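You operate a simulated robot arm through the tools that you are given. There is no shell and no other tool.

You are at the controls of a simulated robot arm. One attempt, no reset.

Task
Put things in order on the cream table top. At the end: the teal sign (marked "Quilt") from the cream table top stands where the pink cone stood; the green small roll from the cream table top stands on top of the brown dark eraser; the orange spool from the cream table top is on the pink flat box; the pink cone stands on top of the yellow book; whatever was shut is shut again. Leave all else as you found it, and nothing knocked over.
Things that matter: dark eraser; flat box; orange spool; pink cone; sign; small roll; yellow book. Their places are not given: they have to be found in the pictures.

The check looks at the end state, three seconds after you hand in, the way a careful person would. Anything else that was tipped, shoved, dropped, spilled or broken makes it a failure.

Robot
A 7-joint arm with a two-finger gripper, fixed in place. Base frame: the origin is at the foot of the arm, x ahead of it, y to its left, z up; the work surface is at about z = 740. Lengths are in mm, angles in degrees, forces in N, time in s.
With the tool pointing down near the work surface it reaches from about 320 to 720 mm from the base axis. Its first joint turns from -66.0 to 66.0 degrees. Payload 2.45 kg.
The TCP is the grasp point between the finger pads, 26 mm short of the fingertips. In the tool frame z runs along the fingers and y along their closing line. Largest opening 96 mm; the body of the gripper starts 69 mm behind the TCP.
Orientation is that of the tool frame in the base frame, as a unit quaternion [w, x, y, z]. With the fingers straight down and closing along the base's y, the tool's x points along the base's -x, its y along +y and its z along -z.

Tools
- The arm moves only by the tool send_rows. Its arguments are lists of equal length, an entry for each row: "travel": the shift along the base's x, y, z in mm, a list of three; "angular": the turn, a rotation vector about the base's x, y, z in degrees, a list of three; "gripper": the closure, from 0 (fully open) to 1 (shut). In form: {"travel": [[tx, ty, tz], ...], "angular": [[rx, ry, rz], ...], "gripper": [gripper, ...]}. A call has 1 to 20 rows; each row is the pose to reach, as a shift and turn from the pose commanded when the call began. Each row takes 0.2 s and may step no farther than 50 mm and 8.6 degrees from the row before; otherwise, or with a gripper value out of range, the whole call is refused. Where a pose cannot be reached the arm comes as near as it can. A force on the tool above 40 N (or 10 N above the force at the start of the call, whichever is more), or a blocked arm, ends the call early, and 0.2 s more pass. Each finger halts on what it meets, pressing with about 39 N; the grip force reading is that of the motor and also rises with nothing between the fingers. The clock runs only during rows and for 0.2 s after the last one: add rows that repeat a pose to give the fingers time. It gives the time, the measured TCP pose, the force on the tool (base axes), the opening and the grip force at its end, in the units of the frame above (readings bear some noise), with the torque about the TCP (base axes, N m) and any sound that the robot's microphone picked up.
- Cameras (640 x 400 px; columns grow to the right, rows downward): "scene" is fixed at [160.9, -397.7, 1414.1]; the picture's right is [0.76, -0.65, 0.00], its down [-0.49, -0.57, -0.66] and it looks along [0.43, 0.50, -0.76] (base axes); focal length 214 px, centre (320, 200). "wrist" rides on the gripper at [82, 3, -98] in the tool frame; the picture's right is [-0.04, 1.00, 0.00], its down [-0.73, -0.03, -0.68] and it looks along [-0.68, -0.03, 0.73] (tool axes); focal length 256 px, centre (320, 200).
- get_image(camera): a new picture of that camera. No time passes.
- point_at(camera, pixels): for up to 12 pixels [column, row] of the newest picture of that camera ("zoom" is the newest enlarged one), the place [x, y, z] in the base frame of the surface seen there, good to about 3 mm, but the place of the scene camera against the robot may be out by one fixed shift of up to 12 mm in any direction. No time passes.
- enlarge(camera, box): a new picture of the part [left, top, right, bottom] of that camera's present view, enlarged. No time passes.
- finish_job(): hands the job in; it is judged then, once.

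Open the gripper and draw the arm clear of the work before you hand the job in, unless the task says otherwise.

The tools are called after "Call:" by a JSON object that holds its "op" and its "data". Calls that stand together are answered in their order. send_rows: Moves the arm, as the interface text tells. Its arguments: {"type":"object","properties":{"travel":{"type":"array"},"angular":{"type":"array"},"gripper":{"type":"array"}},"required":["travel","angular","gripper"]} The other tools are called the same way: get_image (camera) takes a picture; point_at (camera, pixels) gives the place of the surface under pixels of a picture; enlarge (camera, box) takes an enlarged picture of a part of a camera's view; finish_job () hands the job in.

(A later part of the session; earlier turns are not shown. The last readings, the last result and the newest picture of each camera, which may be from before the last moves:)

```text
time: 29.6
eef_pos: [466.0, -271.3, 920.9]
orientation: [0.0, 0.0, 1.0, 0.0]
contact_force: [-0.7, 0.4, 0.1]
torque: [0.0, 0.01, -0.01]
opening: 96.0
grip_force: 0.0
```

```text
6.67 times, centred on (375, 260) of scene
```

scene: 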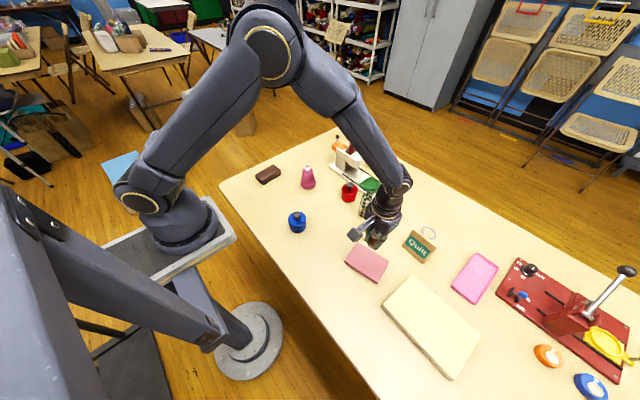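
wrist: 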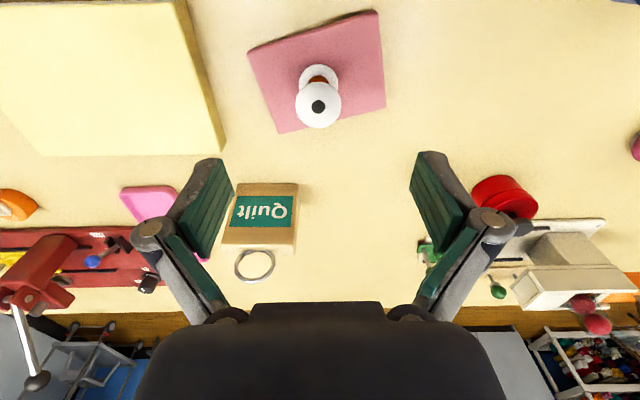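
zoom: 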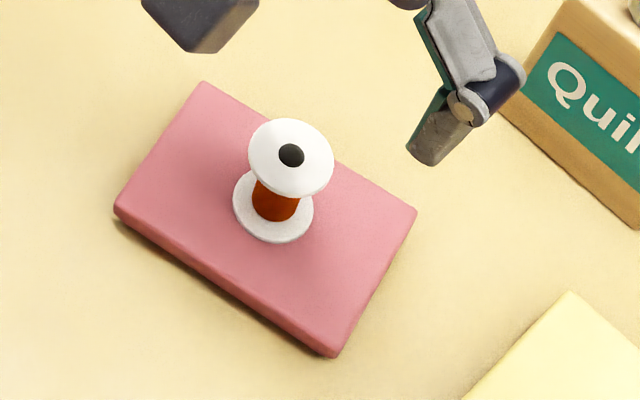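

The spool stands on the box, and the box corners are back at their original pixels. Next, the pink cone: I move over near (510,120,960) to view it.

Call:
{"op": "send_rows", "data": {"travel": [[2, 10, 10], [5, 35, 25], [8, 70, 40], [11, 110, 40], [15, 150, 40], [19, 190, 40], [23, 230, 40], [27, 270, 40], [31, 310, 40], [35, 350, 40], [38, 380, 40], [40, 393, 40], [40, 393, 40]], "angular": [[0, 0, 0], [0, 0, 0], [0, 0, 0], [0, 0, 0], [0, 0, 0], [0, 0, 0], [0, 0, 0], [0, 0, 0], [0, 0, 0], [0, 0, 0], [0, 0, 0], [0, 0, 0], [0, 0, 0]], "gripper": [0, 0, 0, 0, 0, 0, 0, 0, 0, 0, 0, 0, 0]}}

Call:
{"op": "get_image", "data": {"camera": "wrist"}}

Call:
{"op": "enlarge", "data": {"camera": "scene", "box": [280, 130, 350, 210]}}

```text
time: 32.4
eef_pos: [506.8, 122.7, 961.7]
orientation: [-0.001, 0.001, 1.0, 0.0]
contact_force: [0.3, 0.4, 1.1]
torque: [0.02, -0.01, 0.02]
opening: 96.0
grip_force: 0.1
```

```text
taken
```

wrist: 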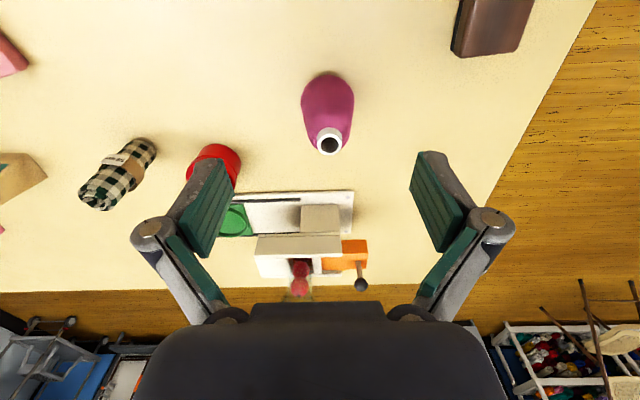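

```text
5.00 times, centred on (315, 170) of scene
```

zoom: 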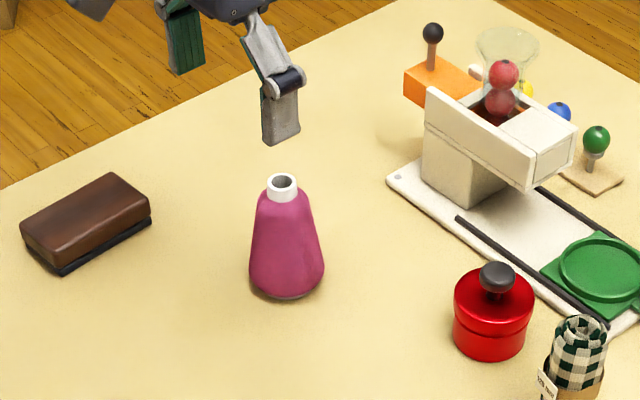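

The cone's white top ring is at wrist (329,141). I measure its rim, body and base outline.

Call:
{"op": "point_at", "data": {"camera": "wrist", "pixels": [[329, 128], [329, 153], [317, 140], [342, 140], [303, 105], [352, 105], [325, 74], [325, 100], [329, 120], [345, 195], [190, 160], [300, 208]]}}

Call:
{"op": "enlarge", "data": {"camera": "wrist", "box": [260, 50, 400, 190]}}

Call:
{"op": "point_at", "data": {"camera": "scene", "pixels": [[308, 165], [306, 173], [297, 186], [318, 186], [308, 193], [310, 190]]}}

```text
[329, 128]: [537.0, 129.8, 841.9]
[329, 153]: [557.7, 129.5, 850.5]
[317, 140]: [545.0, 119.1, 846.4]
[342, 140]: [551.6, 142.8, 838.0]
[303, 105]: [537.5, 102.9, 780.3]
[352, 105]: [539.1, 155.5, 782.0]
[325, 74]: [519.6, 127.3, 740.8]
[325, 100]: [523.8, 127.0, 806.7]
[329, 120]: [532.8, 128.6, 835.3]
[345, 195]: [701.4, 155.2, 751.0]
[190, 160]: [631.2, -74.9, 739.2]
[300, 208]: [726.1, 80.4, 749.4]
```

```text
2.86 times, centred on (330, 120) of wrist
```

zoom: 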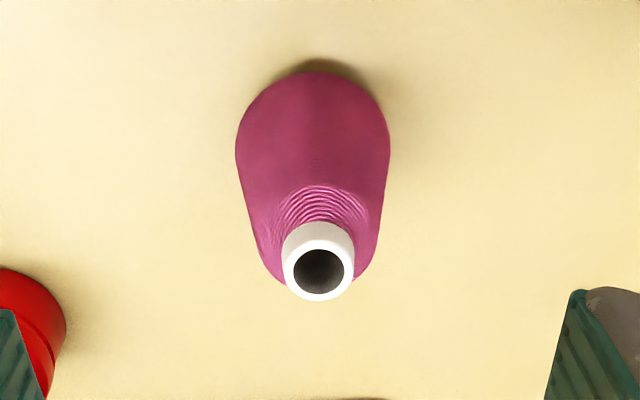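

```text
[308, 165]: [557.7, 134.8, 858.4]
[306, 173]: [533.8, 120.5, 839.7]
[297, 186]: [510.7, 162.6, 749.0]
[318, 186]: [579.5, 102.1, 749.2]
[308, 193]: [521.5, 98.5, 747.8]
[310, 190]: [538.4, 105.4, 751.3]
```

Cone axis ≈ (548,129.5), white ring Ø≈24 at z≈836–850, base at 740. I'll grip the cylindrical white ring: go to TCP (548,129.4,864) and look before closing.

Call:
{"op": "send_rows", "data": {"travel": [[15, 3, 0], [32, 6, -5], [42, 7, -25], [42, 7, -55], [42, 7, -80], [42, 7, -92], [42, 7, -96], [42, 7, -96]], "angular": [[0, 0, 0], [0, 0, 0], [0, 0, 0], [0, 0, 0], [0, 0, 0], [0, 0, 0], [0, 0, 0], [0, 0, 0]], "gripper": [0, 0, 0, 0, 0, 0, 0, 0]}}

Call:
{"op": "get_image", "data": {"camera": "wrist"}}

Call:
{"op": "enlarge", "data": {"camera": "scene", "box": [280, 130, 350, 210]}}

```text
time: 34.2
eef_pos: [547.1, 129.4, 865.0]
orientation: [0.0, 0.0, 1.0, 0.0]
contact_force: [-0.5, 0.4, 0.3]
torque: [-0.03, -0.03, 0.01]
opening: 96.1
grip_force: 0.0
```

```text
taken
```

wrist: 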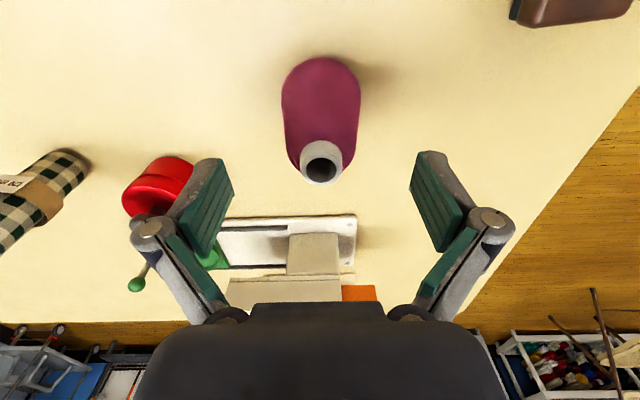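

```text
5.00 times, centred on (315, 170) of scene
```

zoom: 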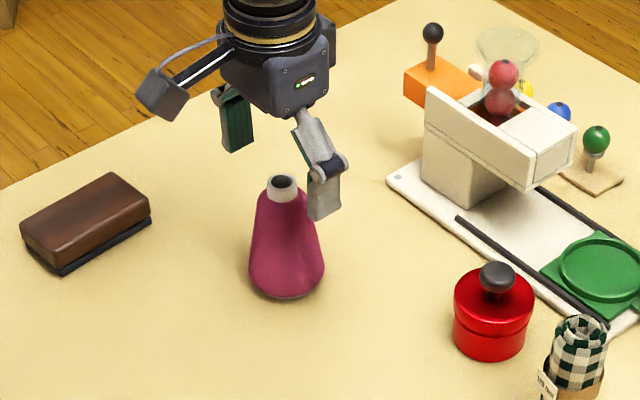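

I zoom in on the ring between the fingers to check alignment.

Call:
{"op": "enlarge", "data": {"camera": "wrist", "box": [260, 50, 380, 190]}}

Call:
{"op": "point_at", "data": {"camera": "wrist", "pixels": [[321, 182], [302, 165], [340, 165], [321, 150], [321, 138], [283, 100], [360, 100], [310, 135], [335, 135]]}}

```text
2.86 times, centred on (320, 120) of wrist
```

zoom: 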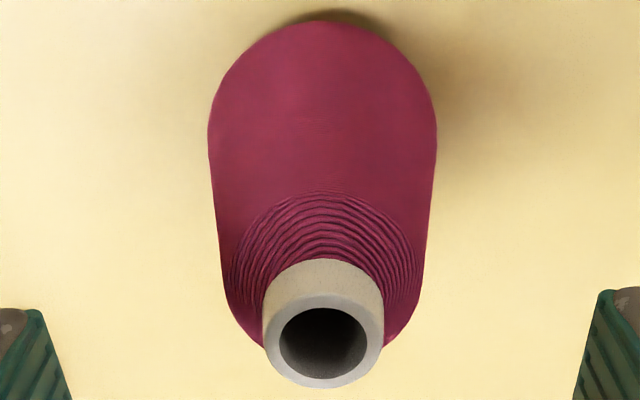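

```text
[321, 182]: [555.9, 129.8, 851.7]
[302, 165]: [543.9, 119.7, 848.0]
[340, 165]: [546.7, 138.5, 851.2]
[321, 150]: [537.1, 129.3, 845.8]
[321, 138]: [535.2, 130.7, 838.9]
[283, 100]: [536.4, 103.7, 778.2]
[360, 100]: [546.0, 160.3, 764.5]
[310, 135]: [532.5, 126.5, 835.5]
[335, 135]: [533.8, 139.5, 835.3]
```

Ring spans about z 840–851.5 at (547,129.4). I raise 2 mm, shift -1 mm in x and close.

Call:
{"op": "send_rows", "data": {"travel": [[-1, 0, 2], [-1, 0, 2], [-1, 0, 2], [-1, 0, 2], [-1, 0, 2], [-1, 0, 2], [-1, 0, 2], [-1, 0, 2]], "angular": [[0, 0, 0], [0, 0, 0], [0, 0, 0], [0, 0, 0], [0, 0, 0], [0, 0, 0], [0, 0, 0], [0, 0, 0]], "gripper": [0, 0.3, 0.5, 0.65, 0.75, 0.85, 0.88, 0.88]}}

Call:
{"op": "enlarge", "data": {"camera": "wrist", "box": [260, 50, 380, 190]}}

Call:
{"op": "enlarge", "data": {"camera": "scene", "box": [280, 130, 350, 210]}}

```text
time: 36.0
eef_pos: [547.1, 129.3, 868.2]
orientation: [0.0, 0.0, 1.0, -0.001]
contact_force: [-0.3, 1.0, -0.2]
torque: [-0.01, -0.03, 0.0]
opening: 27.3
grip_force: 39.5
```

```text
2.86 times, centred on (320, 120) of wrist
```

zoom: 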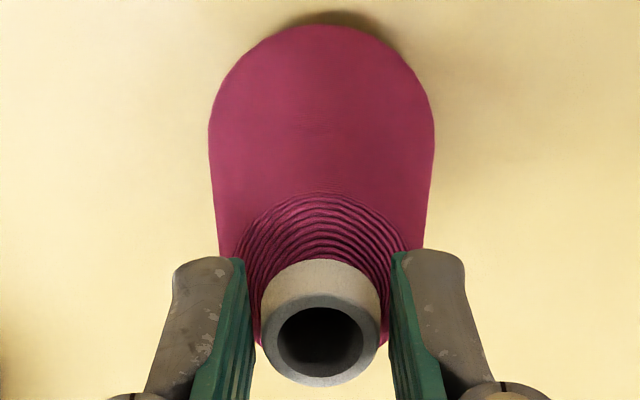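

```text
5.00 times, centred on (315, 170) of scene
```

zoom: 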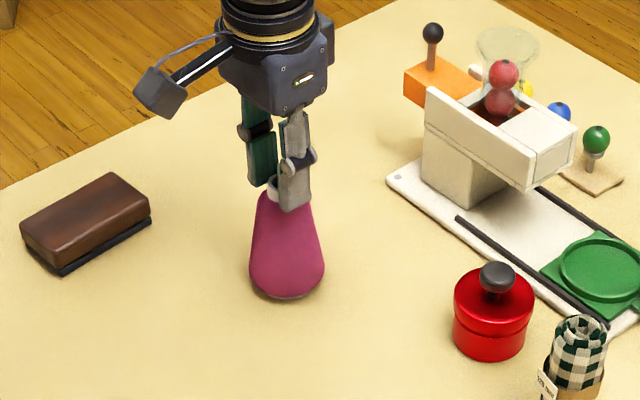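

Opening 27.3 with 39 N — contact is near the ring's foot. I test by lifting 12 mm slowly.

Call:
{"op": "send_rows", "data": {"travel": [[0, 0, 2], [0, 0, 5], [0, 0, 8], [0, 0, 12], [0, 0, 12]], "angular": [[0, 0, 0], [0, 0, 0], [0, 0, 0], [0, 0, 0], [0, 0, 0]], "gripper": [0.88, 0.88, 0.88, 0.88, 0.88]}}

Call:
{"op": "enlarge", "data": {"camera": "wrist", "box": [260, 50, 380, 190]}}

Call:
{"op": "enlarge", "data": {"camera": "scene", "box": [280, 130, 350, 210]}}

```text
time: 37.2
eef_pos: [547.8, 129.8, 878.4]
orientation: [0.0, 0.0, 1.0, 0.0]
contact_force: [0.5, 0.0, -1.1]
torque: [0.0, 0.01, -0.01]
opening: 27.5
grip_force: 39.4
```

```text
2.86 times, centred on (320, 120) of wrist
```

zoom: 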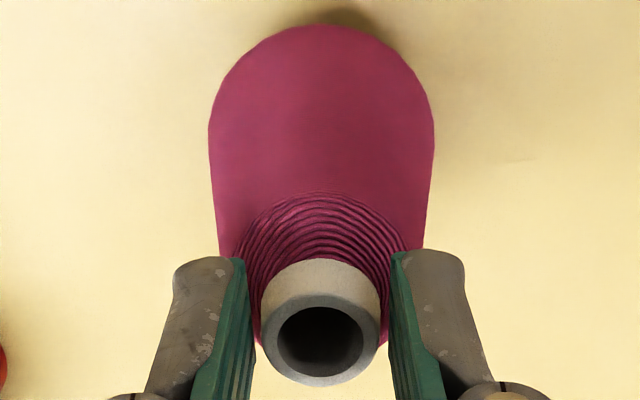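

```text
5.00 times, centred on (315, 170) of scene
```

zoom: 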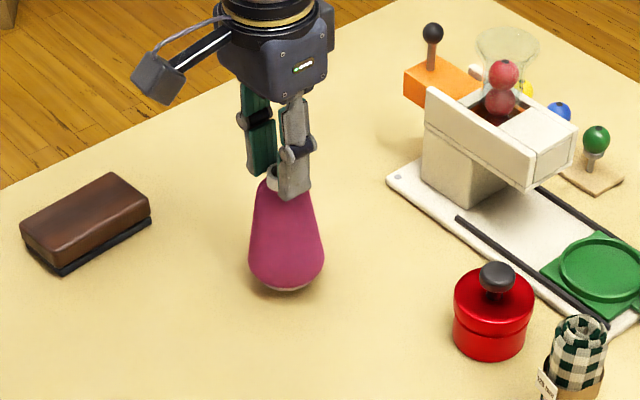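

The cone lifts cleanly with steady grip. I raise it high (TCP z≈1010, cone bottom ≈884) and begin the carry toward the book.

Call:
{"op": "send_rows", "data": {"travel": [[0, 0, 10], [0, 0, 30], [0, 0, 60], [0, 0, 90], [0, -3, 115], [-1, -10, 130], [-2, -22, 132], [-4, -40, 132], [-8, -65, 132], [-12, -95, 132], [-17, -128, 132], [-21, -161, 132], [-26, -194, 132], [-30, -227, 132], [-35, -260, 132], [-39, -293, 132], [-43, -320, 132], [-46, -340, 132], [-48, -350, 132], [-48, -350, 132]], "angular": [[0, 0, 0], [0, 0, 0], [0, 0, 0], [0, 0, 0], [0, 0, 0], [0, 0, 0], [0, 0, 0], [0, 0, 0], [0, 0, 0], [0, 0, 0], [0, 0, 0], [0, 0, 0], [0, 0, 0], [0, 0, 0], [0, 0, 0], [0, 0, 0], [0, 0, 0], [0, 0, 0], [0, 0, 0], [0, 0, 0]], "gripper": [0.88, 0.88, 0.88, 0.88, 0.88, 0.88, 0.88, 0.88, 0.88, 0.88, 0.88, 0.88, 0.88, 0.88, 0.88, 0.88, 0.88, 0.88, 0.88, 0.88]}}

Call:
{"op": "get_image", "data": {"camera": "wrist"}}

Call:
{"op": "get_image", "data": {"camera": "scene"}}

```text
time: 41.4
eef_pos: [498.9, -220.6, 1011.6]
orientation: [0.0, 0.0, 1.0, -0.001]
contact_force: [0.1, 0.1, -2.0]
torque: [0.02, 0.0, 0.0]
opening: 26.9
grip_force: 38.8
```

```text
taken
```

wrist: 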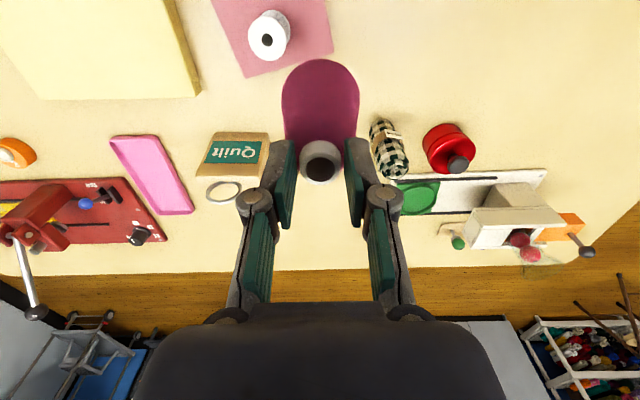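

```text
taken
```

scene: 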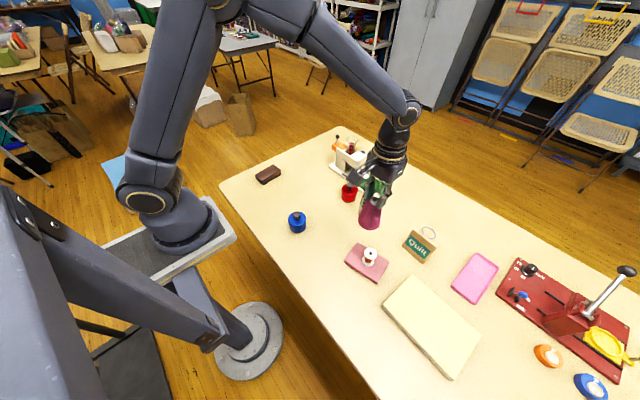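

The cone hangs upright. I continue to above the book at about (465,-470).

Call:
{"op": "send_rows", "data": {"travel": [[-1, -8, 0], [-3, -25, 0], [-7, -50, 0], [-11, -80, 0], [-15, -112, 0], [-19, -144, 0], [-23, -175, 0], [-27, -205, 0], [-30, -230, 0], [-33, -244, 0], [-34, -250, 0], [-34, -250, 0]], "angular": [[0, 0, 0], [0, 0, 0], [0, 0, 0], [0, 0, 0], [0, 0, 0], [0, 0, 0], [0, 0, 0], [0, 0, 0], [0, 0, 0], [0, 0, 0], [0, 0, 0], [0, 0, 0]], "gripper": [0.88, 0.88, 0.88, 0.88, 0.88, 0.88, 0.88, 0.88, 0.88, 0.88, 0.88, 0.88]}}

Call:
{"op": "get_image", "data": {"camera": "wrist"}}

Call:
{"op": "get_image", "data": {"camera": "scene"}}

```text
time: 44.0
eef_pos: [464.5, -471.6, 1011.4]
orientation: [-0.001, 0.001, 1.0, 0.0]
contact_force: [-0.1, -0.1, -1.7]
torque: [-0.02, -0.02, 0.01]
opening: 27.0
grip_force: 39.5
```

```text
taken
```

wrist: 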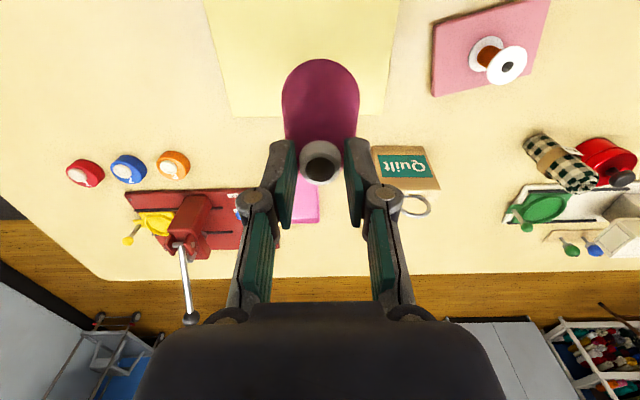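

```text
taken
```

scene: 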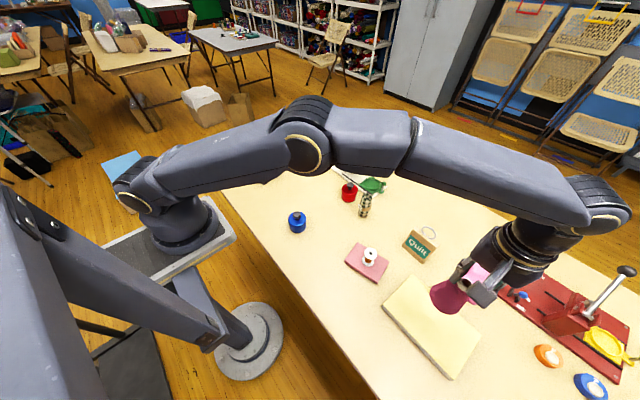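

Now over the book (top-left of wrist view, cols 230–400). I measure the book surface and its near corners, then lower.

Call:
{"op": "point_at", "data": {"camera": "wrist", "pixels": [[250, 60], [270, 30], [375, 40], [375, 80], [234, 114], [384, 113], [205, 3], [398, 5], [270, 100], [368, 100]]}}

Call:
{"op": "point_at", "data": {"camera": "scene", "pixels": [[413, 277], [383, 307], [453, 377], [480, 340], [420, 310], [440, 330]]}}

```text
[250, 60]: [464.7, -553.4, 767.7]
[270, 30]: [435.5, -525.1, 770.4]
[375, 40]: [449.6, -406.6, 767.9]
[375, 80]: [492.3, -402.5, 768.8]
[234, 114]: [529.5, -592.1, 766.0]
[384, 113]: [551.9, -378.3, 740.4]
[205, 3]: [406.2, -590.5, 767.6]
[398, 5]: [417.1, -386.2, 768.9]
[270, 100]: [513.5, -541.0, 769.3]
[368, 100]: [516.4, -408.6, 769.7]
```

```text
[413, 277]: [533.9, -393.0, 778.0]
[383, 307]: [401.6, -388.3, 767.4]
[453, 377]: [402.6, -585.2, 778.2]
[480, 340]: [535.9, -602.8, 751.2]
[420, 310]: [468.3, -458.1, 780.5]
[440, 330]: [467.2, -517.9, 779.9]
```

Book top z≈768.5, spanning x 403–530, y −386…−592. I lower the cone towards (467,-480), contact expected at TCP z≈894.5.

Call:
{"op": "send_rows", "data": {"travel": [[1, -4, -8], [2, -10, -30], [2, -10, -60], [2, -10, -88], [2, -10, -104], [2, -10, -111], [2, -10, -112.5], [2, -10, -112.5]], "angular": [[0, 0, 0], [0, 0, 0], [0, 0, 0], [0, 0, 0], [0, 0, 0], [0, 0, 0], [0, 0, 0], [0, 0, 0]], "gripper": [0.88, 0.88, 0.88, 0.88, 0.88, 0.88, 0.88, 0.88]}}

Call:
{"op": "send_rows", "data": {"travel": [[0, 0, -0.7], [0, 0, -1.4], [0, 0, -1.4]], "angular": [[0, 0, 0], [0, 0, 0], [0, 0, 0]], "gripper": [0.88, 0.88, 0.88]}}

Call:
{"op": "get_image", "data": {"camera": "wrist"}}

Call:
{"op": "enlarge", "data": {"camera": "scene", "box": [390, 250, 510, 350]}}

```text
time: 45.8
eef_pos: [467.8, -480.6, 900.0]
orientation: [0.0, 0.0, 1.0, 0.0]
contact_force: [-0.2, 0.2, -0.6]
torque: [-0.01, -0.02, 0.0]
opening: 26.4
grip_force: 39.0
```

```text
time: 46.6
eef_pos: [467.0, -480.7, 897.5]
orientation: [0.0, 0.001, 1.0, 0.0]
contact_force: [0.1, 0.0, -0.7]
torque: [-0.02, -0.07, 0.03]
opening: 26.4
grip_force: 38.7
```

```text
taken
```

wrist: 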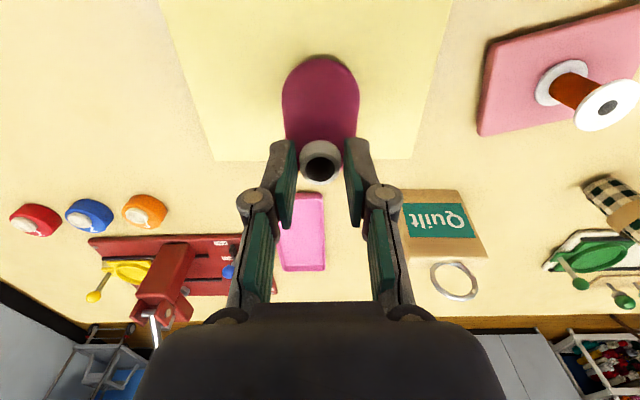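

```text
4.00 times, centred on (450, 300) of scene
```

zoom: 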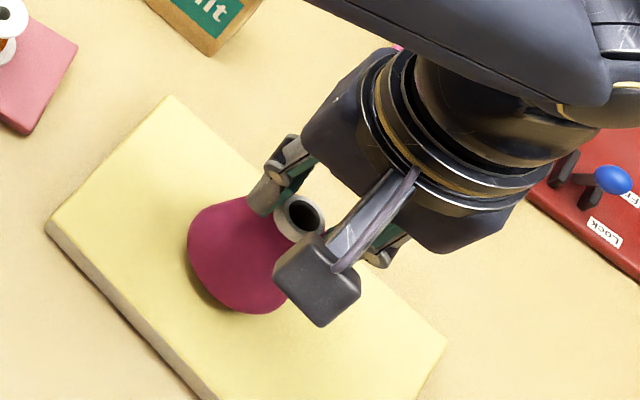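

No contact yet (TCP ≈ 897). I keep lowering in small steps.

Call:
{"op": "send_rows", "data": {"travel": [[0, 0, -0.7], [0, 0, -1.5], [0, 0, -1.5]], "angular": [[0, 0, 0], [0, 0, 0], [0, 0, 0]], "gripper": [0.88, 0.88, 0.88]}}

Call:
{"op": "send_rows", "data": {"travel": [[0, 0, -0.5], [0, 0, -1], [0, 0, -1]], "angular": [[0, 0, 0], [0, 0, 0], [0, 0, 0]], "gripper": [0.88, 0.88, 0.88]}}

```text
time: 47.4
eef_pos: [467.9, -480.9, 896.6]
orientation: [0.002, 0.0, 1.0, 0.001]
contact_force: [-0.6, 2.4, 8.2]
torque: [0.15, 0.05, 0.0]
opening: 26.5
grip_force: 38.8
```

```text
time: 48.2
eef_pos: [467.6, -481.4, 896.4]
orientation: [0.001, 0.0, 1.0, 0.0]
contact_force: [-2.8, 6.6, 24.6]
torque: [0.35, 0.21, -0.01]
opening: 26.6
grip_force: 39.3
```

Contact is firm (24 N, cone on the book). I back off 1 mm and open slowly.

Call:
{"op": "send_rows", "data": {"travel": [[0, 0, 0.6], [0, 0, 1.1], [0, 0, 1.1]], "angular": [[0, 0, 0], [0, 0, 0], [0, 0, 0]], "gripper": [0.88, 0.88, 0.88]}}

Call:
{"op": "send_rows", "data": {"travel": [[0, 0, 0], [0, 0, 0], [0, 0, 0], [0, 0, 0], [0, 0, 0], [0, 0, 0], [0, 0, 0]], "angular": [[0, 0, 0], [0, 0, 0], [0, 0, 0], [0, 0, 0], [0, 0, 0], [0, 0, 0], [0, 0, 0]], "gripper": [0.72, 0.69, 0.66, 0.62, 0.58, 0.55, 0.55]}}

Call:
{"op": "get_image", "data": {"camera": "wrist"}}

Call:
{"op": "enlarge", "data": {"camera": "scene", "box": [390, 250, 510, 350]}}

```text
time: 49.0
eef_pos: [467.1, -481.1, 897.3]
orientation: [0.001, 0.0, 1.0, -0.001]
contact_force: [2.5, -1.7, 16.0]
torque: [-0.37, -0.46, 0.04]
opening: 26.5
grip_force: 38.8
```

```text
time: 50.6
eef_pos: [465.7, -481.3, 896.1]
orientation: [-0.001, 0.001, 1.0, 0.001]
contact_force: [0.2, -0.1, -0.5]
torque: [-0.05, -0.02, 0.03]
opening: 43.4
grip_force: 0.2
```

```text
taken
```

wrist: 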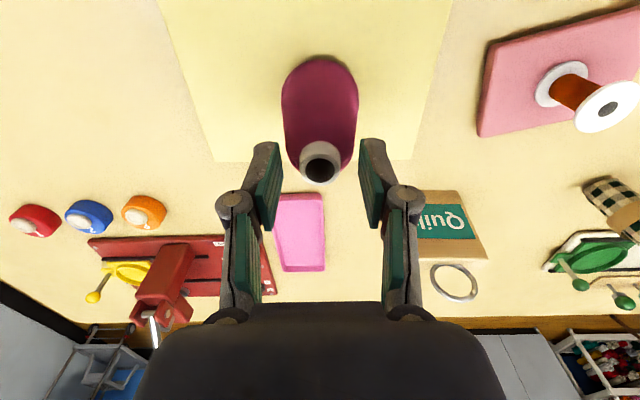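

```text
4.00 times, centred on (450, 300) of scene
```

zoom: 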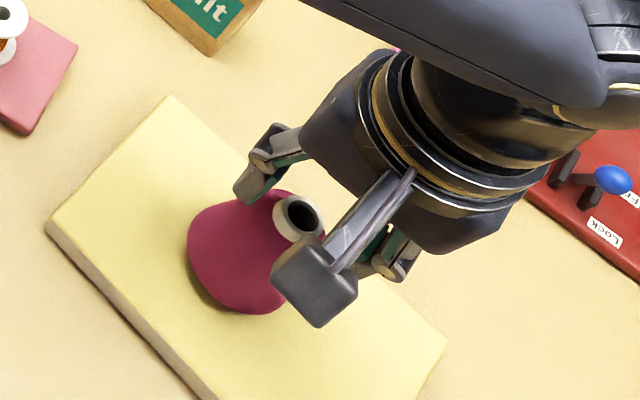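

The cone stands free on the book. I rise and move to view the sign from about (560,-345,960).

Call:
{"op": "send_rows", "data": {"travel": [[0, 0, 8], [0, 0, 30], [0, 0, 60], [0, 0, 85], [8, 8, 95], [22, 26, 95], [40, 52, 92], [58, 80, 85], [76, 108, 75], [88, 128, 67], [93, 135, 65], [93, 135, 65]], "angular": [[0, 0, 0], [0, 0, 0], [0, 0, 0], [0, 0, 0], [0, 0, 0], [0, 0, 0], [0, 0, 0], [0, 0, 0], [0, 0, 0], [0, 0, 0], [0, 0, 0], [0, 0, 0]], "gripper": [0.5, 0.3, 0.1, 0, 0, 0, 0, 0, 0, 0, 0, 0]}}

Call:
{"op": "get_image", "data": {"camera": "wrist"}}

Call:
{"op": "enlarge", "data": {"camera": "scene", "box": [380, 210, 480, 340]}}

```text
time: 53.2
eef_pos: [559.2, -345.4, 961.1]
orientation: [0.0, 0.001, 1.0, 0.0]
contact_force: [-0.4, -0.5, 0.0]
torque: [-0.01, 0.02, 0.01]
opening: 96.0
grip_force: 0.0
```

```text
taken
```

wrist: 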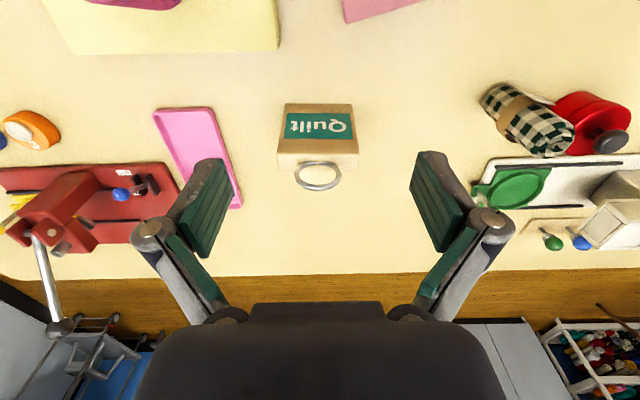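

```text
3.08 times, centred on (430, 275) of scene
```

zoom: 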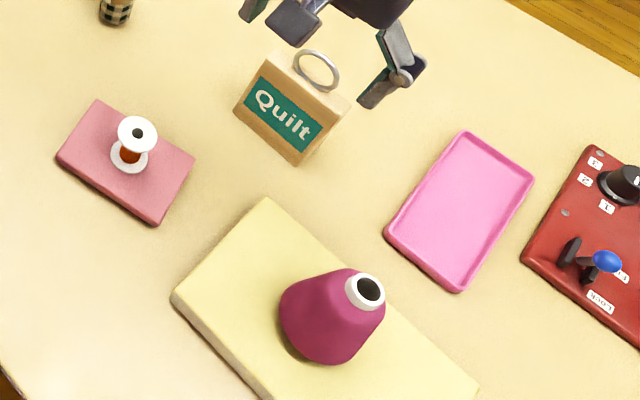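

The sign is at wrist (318,133) with ring at (318,175). I measure its edges and ring.

Call:
{"op": "enlarge", "data": {"camera": "wrist", "box": [240, 80, 400, 210]}}

Call:
{"op": "point_at", "data": {"camera": "wrist", "pixels": [[283, 106], [354, 106], [280, 148], [356, 147], [279, 164], [357, 166], [318, 128], [318, 155], [297, 175], [318, 189], [339, 178], [318, 167]]}}

Call:
{"op": "point_at", "data": {"camera": "scene", "pixels": [[413, 234], [435, 246], [428, 227], [437, 237]]}}

```text
3.08 times, centred on (320, 145) of wrist
```

zoom: 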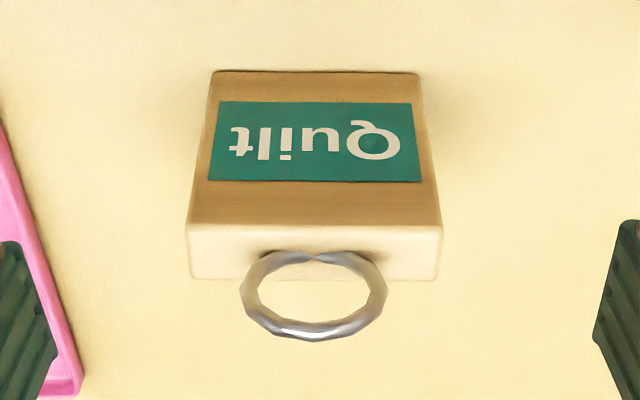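

```text
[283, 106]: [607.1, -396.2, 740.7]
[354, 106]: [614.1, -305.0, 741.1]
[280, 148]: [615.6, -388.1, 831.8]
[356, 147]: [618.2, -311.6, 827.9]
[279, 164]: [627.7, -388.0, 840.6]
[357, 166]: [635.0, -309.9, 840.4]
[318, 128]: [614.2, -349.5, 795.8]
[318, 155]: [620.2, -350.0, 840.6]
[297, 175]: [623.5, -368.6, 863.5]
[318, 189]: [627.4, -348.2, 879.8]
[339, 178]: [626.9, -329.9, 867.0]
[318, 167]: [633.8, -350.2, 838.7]
```

```text
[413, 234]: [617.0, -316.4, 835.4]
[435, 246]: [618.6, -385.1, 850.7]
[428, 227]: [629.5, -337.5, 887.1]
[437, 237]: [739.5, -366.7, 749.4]
```

Sign block ≈ x 613–637, y −388…−310, top z 840, ring to z 880, with a small yaw. I move closer above it to refine.

Call:
{"op": "send_rows", "data": {"travel": [[10, -1, -8], [25, -2, -20], [38, -3, -30], [45, -4, -35], [45, -4, -35]], "angular": [[0, 0, 0], [0, 0, 0], [0, 0, 0], [0, 0, 0], [0, 0, 0]], "gripper": [0, 0, 0, 0, 0]}}

Call:
{"op": "get_image", "data": {"camera": "wrist"}}

Call:
{"op": "enlarge", "data": {"camera": "wrist", "box": [230, 80, 410, 230]}}

```text
time: 54.4
eef_pos: [605.2, -349.3, 925.7]
orientation: [0.0, 0.0, 1.0, -0.001]
contact_force: [0.7, 1.0, 0.6]
torque: [0.02, -0.02, 0.0]
opening: 96.2
grip_force: 0.0
```

```text
taken
```

wrist: 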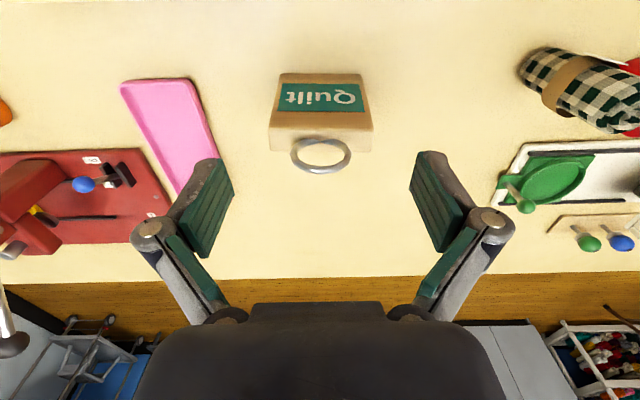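

```text
2.67 times, centred on (320, 155) of wrist
```

zoom: 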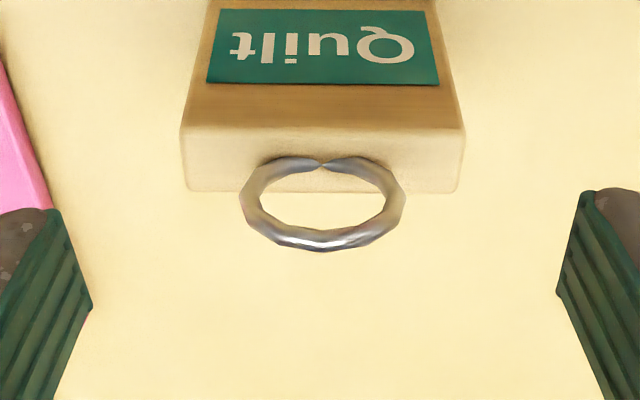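

The block's top edges slope ~1.4° in the picture beyond the camera's 2.3° cant, i.e. yaw ≈ −4°. I measure top-corner points.

Call:
{"op": "point_at", "data": {"camera": "zoom", "pixels": [[190, 133], [455, 138], [192, 183], [452, 187], [320, 133], [230, 183], [430, 187], [322, 240], [255, 200], [395, 205]]}}

```text
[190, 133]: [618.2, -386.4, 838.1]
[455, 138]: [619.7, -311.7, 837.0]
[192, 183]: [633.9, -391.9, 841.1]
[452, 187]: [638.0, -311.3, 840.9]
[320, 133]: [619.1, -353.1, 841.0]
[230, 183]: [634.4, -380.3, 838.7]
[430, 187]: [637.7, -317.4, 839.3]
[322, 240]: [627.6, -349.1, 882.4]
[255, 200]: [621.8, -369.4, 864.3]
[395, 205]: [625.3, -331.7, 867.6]
```

Block centre ≈ (627,-349.7), width ≈ 80. I shift to x≈621, yaw −3.5° and descend partway first to verify reach and clearance.

Call:
{"op": "send_rows", "data": {"travel": [[8, 0, 0], [16, 0, 0], [16, 0, -15], [16, 0, -35], [16, 0, -50], [16, 0, -50]], "angular": [[0, 0, -1.7], [0, 0, -3.5], [0, 0, -3.5], [0, 0, -3.5], [0, 0, -3.5], [0, 0, -3.5]], "gripper": [0, 0, 0, 0, 0, 0]}}

Call:
{"op": "get_image", "data": {"camera": "wrist"}}

Call:
{"op": "enlarge", "data": {"camera": "wrist", "box": [200, 80, 440, 260]}}

```text
time: 55.8
eef_pos: [621.0, -350.2, 876.9]
orientation: [-0.001, 0.031, 1.0, 0.0]
contact_force: [-0.5, 0.1, -0.4]
torque: [-0.03, 0.02, 0.01]
opening: 96.0
grip_force: 0.0
```

```text
taken
```

wrist: 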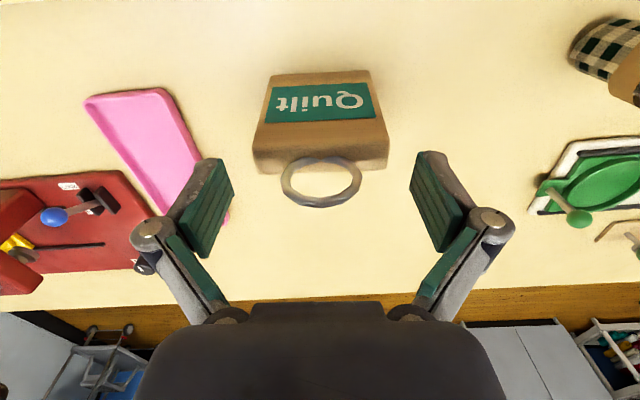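

```text
2.22 times, centred on (320, 170) of wrist
```

zoom: 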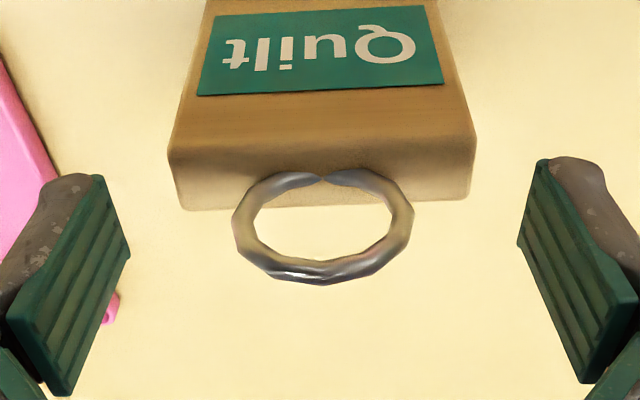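

The yaw estimate needs refining; I measure several points along both top edges now.

Call:
{"op": "point_at", "data": {"camera": "zoom", "pixels": [[180, 165], [200, 162], [230, 160], [260, 158], [380, 150], [410, 147], [440, 144], [465, 142], [195, 205], [225, 203], [430, 195], [460, 192]]}}

Call:
{"op": "point_at", "data": {"camera": "wrist", "pixels": [[268, 86], [371, 82], [266, 105], [374, 100], [264, 120], [378, 113]]}}

```text
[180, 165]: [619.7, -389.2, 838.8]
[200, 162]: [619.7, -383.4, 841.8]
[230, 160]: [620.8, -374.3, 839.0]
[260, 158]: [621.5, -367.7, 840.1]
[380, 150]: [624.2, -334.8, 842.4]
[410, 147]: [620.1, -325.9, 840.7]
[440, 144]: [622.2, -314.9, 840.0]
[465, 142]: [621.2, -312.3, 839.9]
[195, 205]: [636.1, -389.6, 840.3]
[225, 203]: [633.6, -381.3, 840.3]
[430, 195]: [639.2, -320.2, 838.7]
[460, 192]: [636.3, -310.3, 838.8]
```

```text
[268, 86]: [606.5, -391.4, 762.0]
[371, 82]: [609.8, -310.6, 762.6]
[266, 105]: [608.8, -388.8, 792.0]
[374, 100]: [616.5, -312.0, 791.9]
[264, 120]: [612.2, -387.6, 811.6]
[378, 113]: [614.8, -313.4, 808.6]
```

Edges fit yaw ≈ −2.5°, centre y ≈ −350, front face leaning slightly back. I adjust yaw +1°, x +2 and descend to TCP z≈824 around the block.

Call:
{"op": "send_rows", "data": {"travel": [[2, 0, -10], [2, 0, -25], [2, 0, -40], [2, 0, -48], [2, 0, -51], [2, 0, -51]], "angular": [[0, 0, 1], [0, 0, 1], [0, 0, 1], [0, 0, 1], [0, 0, 1], [0, 0, 1]], "gripper": [0, 0, 0, 0, 0, 0]}}

Call:
{"op": "get_image", "data": {"camera": "wrist"}}

Call:
{"op": "enlarge", "data": {"camera": "scene", "box": [380, 200, 470, 280]}}

```text
time: 57.2
eef_pos: [619.0, -346.6, 826.7]
orientation: [0.0, 0.023, 1.0, 0.0]
contact_force: [-0.1, -0.4, 0.0]
torque: [0.02, 0.02, 0.0]
opening: 96.0
grip_force: 0.0
out of reach, approached as far as the arm can: row 3, 4, 5, 6
```

```text
taken
```

wrist: 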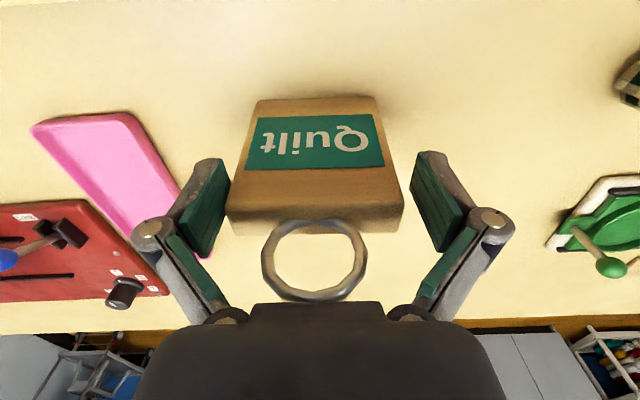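

```text
5.00 times, centred on (425, 240) of scene
```

zoom: 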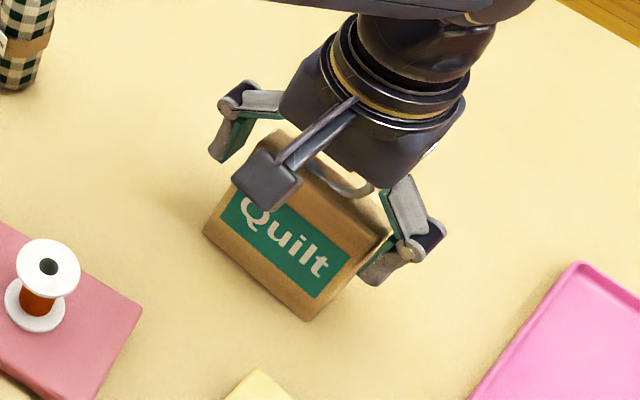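

The arm stopped at its reach limit at (619,-346.6). I pull the target in to x≈616.5 so that y can centre on −350.

Call:
{"op": "send_rows", "data": {"travel": [[-6.5, -0.4, 2], [-6.5, -0.4, 2]], "angular": [[0, 0, 0], [0, 0, 0]], "gripper": [0, 0]}}

Call:
{"op": "get_image", "data": {"camera": "wrist"}}

```text
time: 57.8
eef_pos: [611.8, -347.4, 828.7]
orientation: [0.0, 0.021, 1.0, 0.0]
contact_force: [-0.3, 0.1, 0.4]
torque: [-0.01, 0.01, 0.01]
opening: 95.8
grip_force: 0.1
```

```text
taken
```

wrist: 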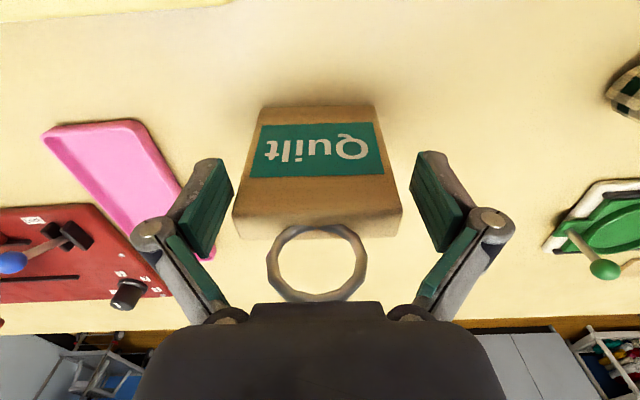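

Now at (612,-347.4,828.7), so shifts count from the clamped pose. I nudge (+3.5,−2.8,−2.5).

Call:
{"op": "send_rows", "data": {"travel": [[2, -2.8, -2.5], [3.5, -2.8, -2.5], [3.5, -2.8, -2.5]], "angular": [[0, 0, 0], [0, 0, 0], [0, 0, 0]], "gripper": [0, 0, 0]}}

Call:
{"op": "get_image", "data": {"camera": "wrist"}}

Call:
{"op": "enlarge", "data": {"camera": "wrist", "box": [180, 90, 460, 310]}}

Call:
{"op": "point_at", "data": {"camera": "wrist", "pixels": [[240, 225], [395, 220], [245, 205], [390, 200], [248, 180], [385, 175]]}}

```text
time: 58.6
eef_pos: [616.2, -350.3, 825.3]
orientation: [0.001, 0.022, 1.0, 0.001]
contact_force: [0.7, 0.2, -0.4]
torque: [-0.04, 0.01, -0.01]
opening: 95.8
grip_force: 0.1
```

```text
taken
```

wrist: 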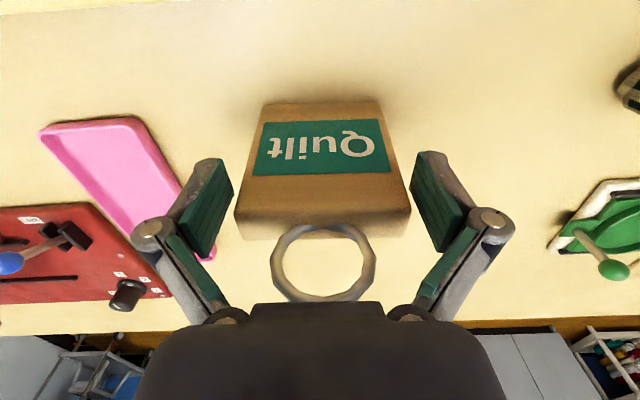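

```text
1.82 times, centred on (320, 200) of wrist
```

zoom: 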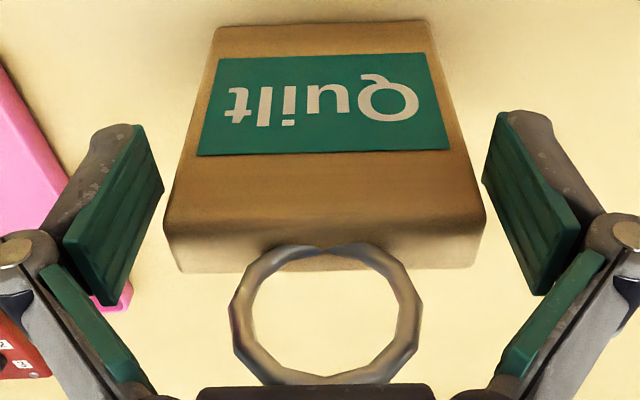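

```text
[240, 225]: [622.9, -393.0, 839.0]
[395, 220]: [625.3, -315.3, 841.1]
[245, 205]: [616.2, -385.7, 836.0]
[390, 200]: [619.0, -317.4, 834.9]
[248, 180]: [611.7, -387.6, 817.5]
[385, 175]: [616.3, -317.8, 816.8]
```

The block is centred between the fingers and the ring clears the gripper body. I close on the block's sides.

Call:
{"op": "send_rows", "data": {"travel": [[0, 0, 0], [0, 0, 0], [0, 0, 0], [0, 0, 0], [0, 0, 0]], "angular": [[0, 0, 0], [0, 0, 0], [0, 0, 0], [0, 0, 0], [0, 0, 0]], "gripper": [0.08, 0.14, 0.2, 0.28, 0.28]}}

Call:
{"op": "get_image", "data": {"camera": "wrist"}}

```text
time: 59.8
eef_pos: [616.5, -350.3, 825.8]
orientation: [0.0, 0.022, 1.0, 0.0]
contact_force: [-2.0, 1.0, 4.4]
torque: [0.29, 0.09, 0.04]
opening: 85.4
grip_force: 38.6
```

```text
taken
```

wrist: 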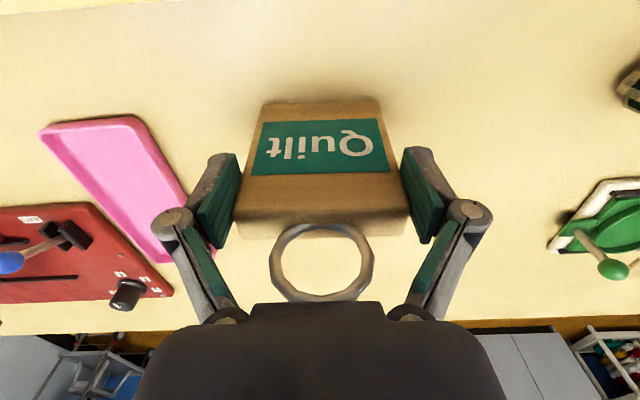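

Gripped (85.4 mm, 38.6 N). I lift straight then inward to a safe height, ~150 mm up.

Call:
{"op": "send_rows", "data": {"travel": [[0, 0, 3], [0, 0, 8], [0, 0, 16], [-3, 1, 30], [-8, 4, 50], [-14, 8, 75], [-20, 12, 105], [-25, 16, 130], [-28, 20, 145], [-30, 22, 150], [-30, 22, 150]], "angular": [[0, 0, 0], [0, 0, 0], [0, 0, 0], [0, 0, 0], [0, 0, 0], [0, 0, 0], [0, 0, 0], [0, 0, 0], [0, 0, 0], [0, 0, 0], [0, 0, 0]], "gripper": [0.28, 0.28, 0.28, 0.28, 0.28, 0.28, 0.28, 0.28, 0.28, 0.28, 0.28]}}

Call:
{"op": "get_image", "data": {"camera": "wrist"}}

Call:
{"op": "get_image", "data": {"camera": "scene"}}

```text
time: 62.2
eef_pos: [585.4, -327.9, 975.9]
orientation: [0.0, 0.022, 1.0, 0.0]
contact_force: [0.7, -0.4, -1.0]
torque: [-0.01, 0.03, 0.02]
opening: 85.2
grip_force: 38.2
```

```text
taken
```

wrist: 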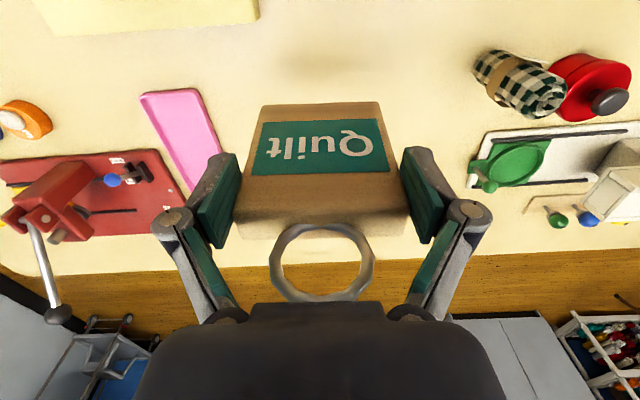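

```text
taken
```

scene: 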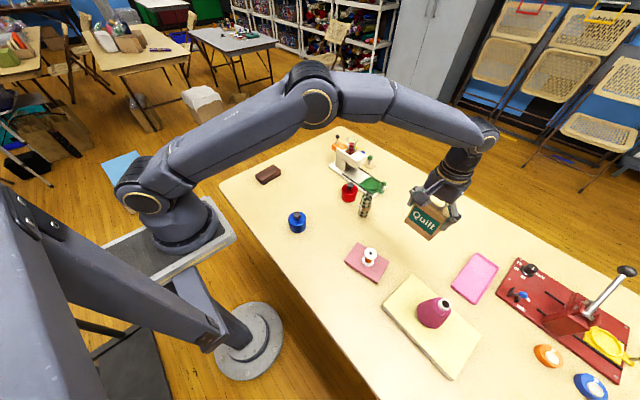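

The sign is held upright. I carry it across at z≈976 toward the cone's old place.

Call:
{"op": "send_rows", "data": {"travel": [[-2, 6, 0], [-6, 22, 0], [-12, 46, 0], [-18, 78, 0], [-23, 112, 0], [-28, 147, 0], [-32, 182, 0], [-35, 217, 0], [-38, 252, 0], [-40, 287, 0], [-42, 322, 0], [-43, 357, 0], [-44, 392, 0], [-45, 424, 0], [-46, 446, 0], [-46, 457, 0], [-46, 457, 0]], "angular": [[0, 0, 0], [0, 0, 0], [0, 0, 0], [0, 0, 0], [0, 0, 0], [0, 0, 0], [0, 0, 0], [0, 0, 0], [0, 0, 0], [0, 0, 0], [0, 0, 0], [0, 0, 0], [0, 0, 0], [0, 0, 0], [0, 0, 0], [0, 0, 0], [0, 0, 0]], "gripper": [0.28, 0.28, 0.28, 0.28, 0.28, 0.28, 0.28, 0.28, 0.28, 0.28, 0.28, 0.28, 0.28, 0.28, 0.28, 0.28, 0.28]}}

Call:
{"op": "get_image", "data": {"camera": "wrist"}}

Call:
{"op": "get_image", "data": {"camera": "scene"}}

```text
time: 65.8
eef_pos: [538.8, 128.9, 974.6]
orientation: [0.0, 0.022, 1.0, 0.0]
contact_force: [0.7, 0.6, -1.3]
torque: [0.02, 0.01, 0.0]
opening: 85.5
grip_force: 39.2
```

```text
taken
```

wrist: 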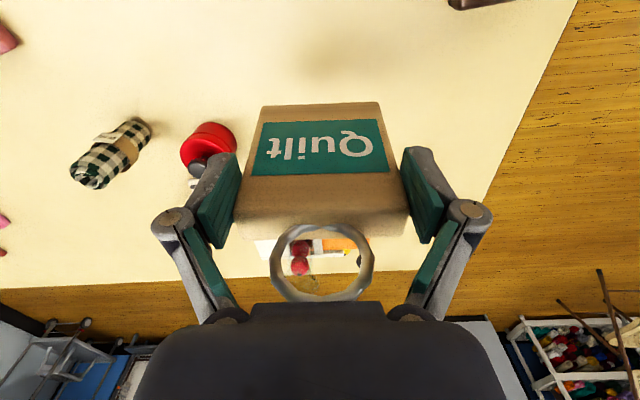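

```text
taken
```

scene: 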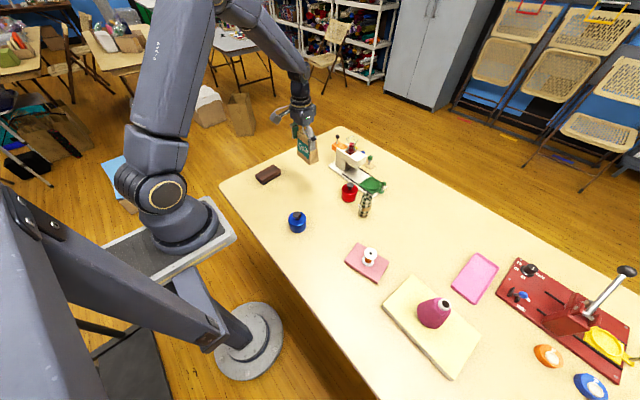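

Over the cone's spot (sign centre ≈ (548,129.5)). I lower 146 mm then feel for contact.

Call:
{"op": "send_rows", "data": {"travel": [[0, 0, -8], [0, 0, -30], [0, 0, -62], [0, 0, -95], [0, 0, -122], [0, 0, -138], [0, 0, -145], [0, 0, -146.5], [0, 0, -146.5]], "angular": [[0, 0, 0], [0, 0, 0], [0, 0, 0], [0, 0, 0], [0, 0, 0], [0, 0, 0], [0, 0, 0], [0, 0, 0], [0, 0, 0]], "gripper": [0.28, 0.28, 0.28, 0.28, 0.28, 0.28, 0.28, 0.28, 0.28]}}

Call:
{"op": "send_rows", "data": {"travel": [[0, 0, -0.7], [0, 0, -1.5], [0, 0, -1.5]], "angular": [[0, 0, 0], [0, 0, 0], [0, 0, 0]], "gripper": [0.28, 0.28, 0.28]}}

Call:
{"op": "get_image", "data": {"camera": "wrist"}}

Call:
{"op": "enlarge", "data": {"camera": "scene", "box": [270, 110, 370, 210]}}

```text
time: 67.8
eef_pos: [538.8, 129.8, 828.9]
orientation: [0.001, 0.021, 1.0, 0.0]
contact_force: [-0.4, -0.2, -1.1]
torque: [0.01, 0.03, -0.01]
opening: 85.2
grip_force: 38.1
```

```text
time: 68.6
eef_pos: [540.5, 128.8, 826.8]
orientation: [0.0, 0.022, 1.0, 0.0]
contact_force: [1.1, 0.2, -2.1]
torque: [-0.04, 0.02, 0.01]
opening: 85.2
grip_force: 38.2
```

```text
taken
```

wrist: 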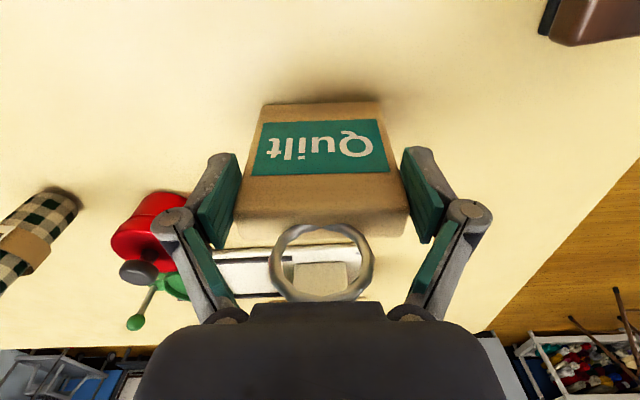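

```text
4.00 times, centred on (320, 160) of scene
```

zoom: 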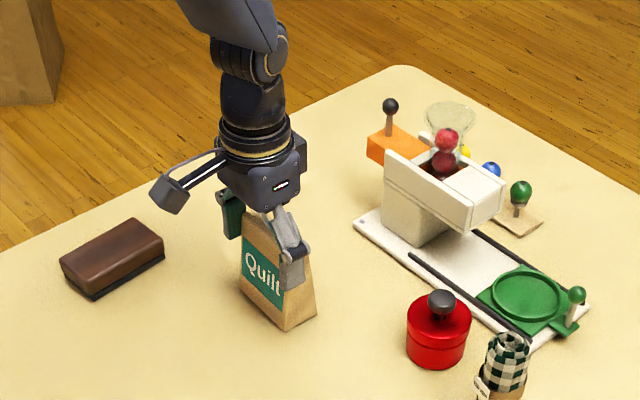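

Not yet touching. I measure the base corners in this zoom and lower further in small steps.

Call:
{"op": "point_at", "data": {"camera": "zoom", "pixels": [[240, 293], [280, 326], [314, 316], [300, 300]]}}

Call:
{"op": "send_rows", "data": {"travel": [[0, 0, -0.7], [0, 0, -1.4], [0, 0, -1.4]], "angular": [[0, 0, 0], [0, 0, 0], [0, 0, 0]], "gripper": [0.28, 0.28, 0.28]}}

```text
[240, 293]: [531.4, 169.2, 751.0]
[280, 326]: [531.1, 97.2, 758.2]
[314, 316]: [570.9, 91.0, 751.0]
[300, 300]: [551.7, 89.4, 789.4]
```

```text
time: 69.4
eef_pos: [540.4, 128.3, 825.7]
orientation: [0.001, 0.022, 1.0, 0.0]
contact_force: [-0.4, -0.9, -0.7]
torque: [0.03, 0.01, -0.02]
opening: 85.1
grip_force: 38.7
```

Base spans roughly x 529–571, centred ≈ 549 – good. I go on down in 0.7–1 mm steps.

Call:
{"op": "send_rows", "data": {"travel": [[0, 0, -0.5], [0, 0, -1], [0, 0, -1]], "angular": [[0, 0, 0], [0, 0, 0], [0, 0, 0]], "gripper": [0.28, 0.28, 0.28]}}

```text
time: 70.2
eef_pos: [539.0, 129.1, 825.5]
orientation: [0.001, 0.022, 1.0, 0.0]
contact_force: [-5.8, -1.2, 19.2]
torque: [-0.17, 0.18, -0.02]
opening: 85.4
grip_force: 39.0
```

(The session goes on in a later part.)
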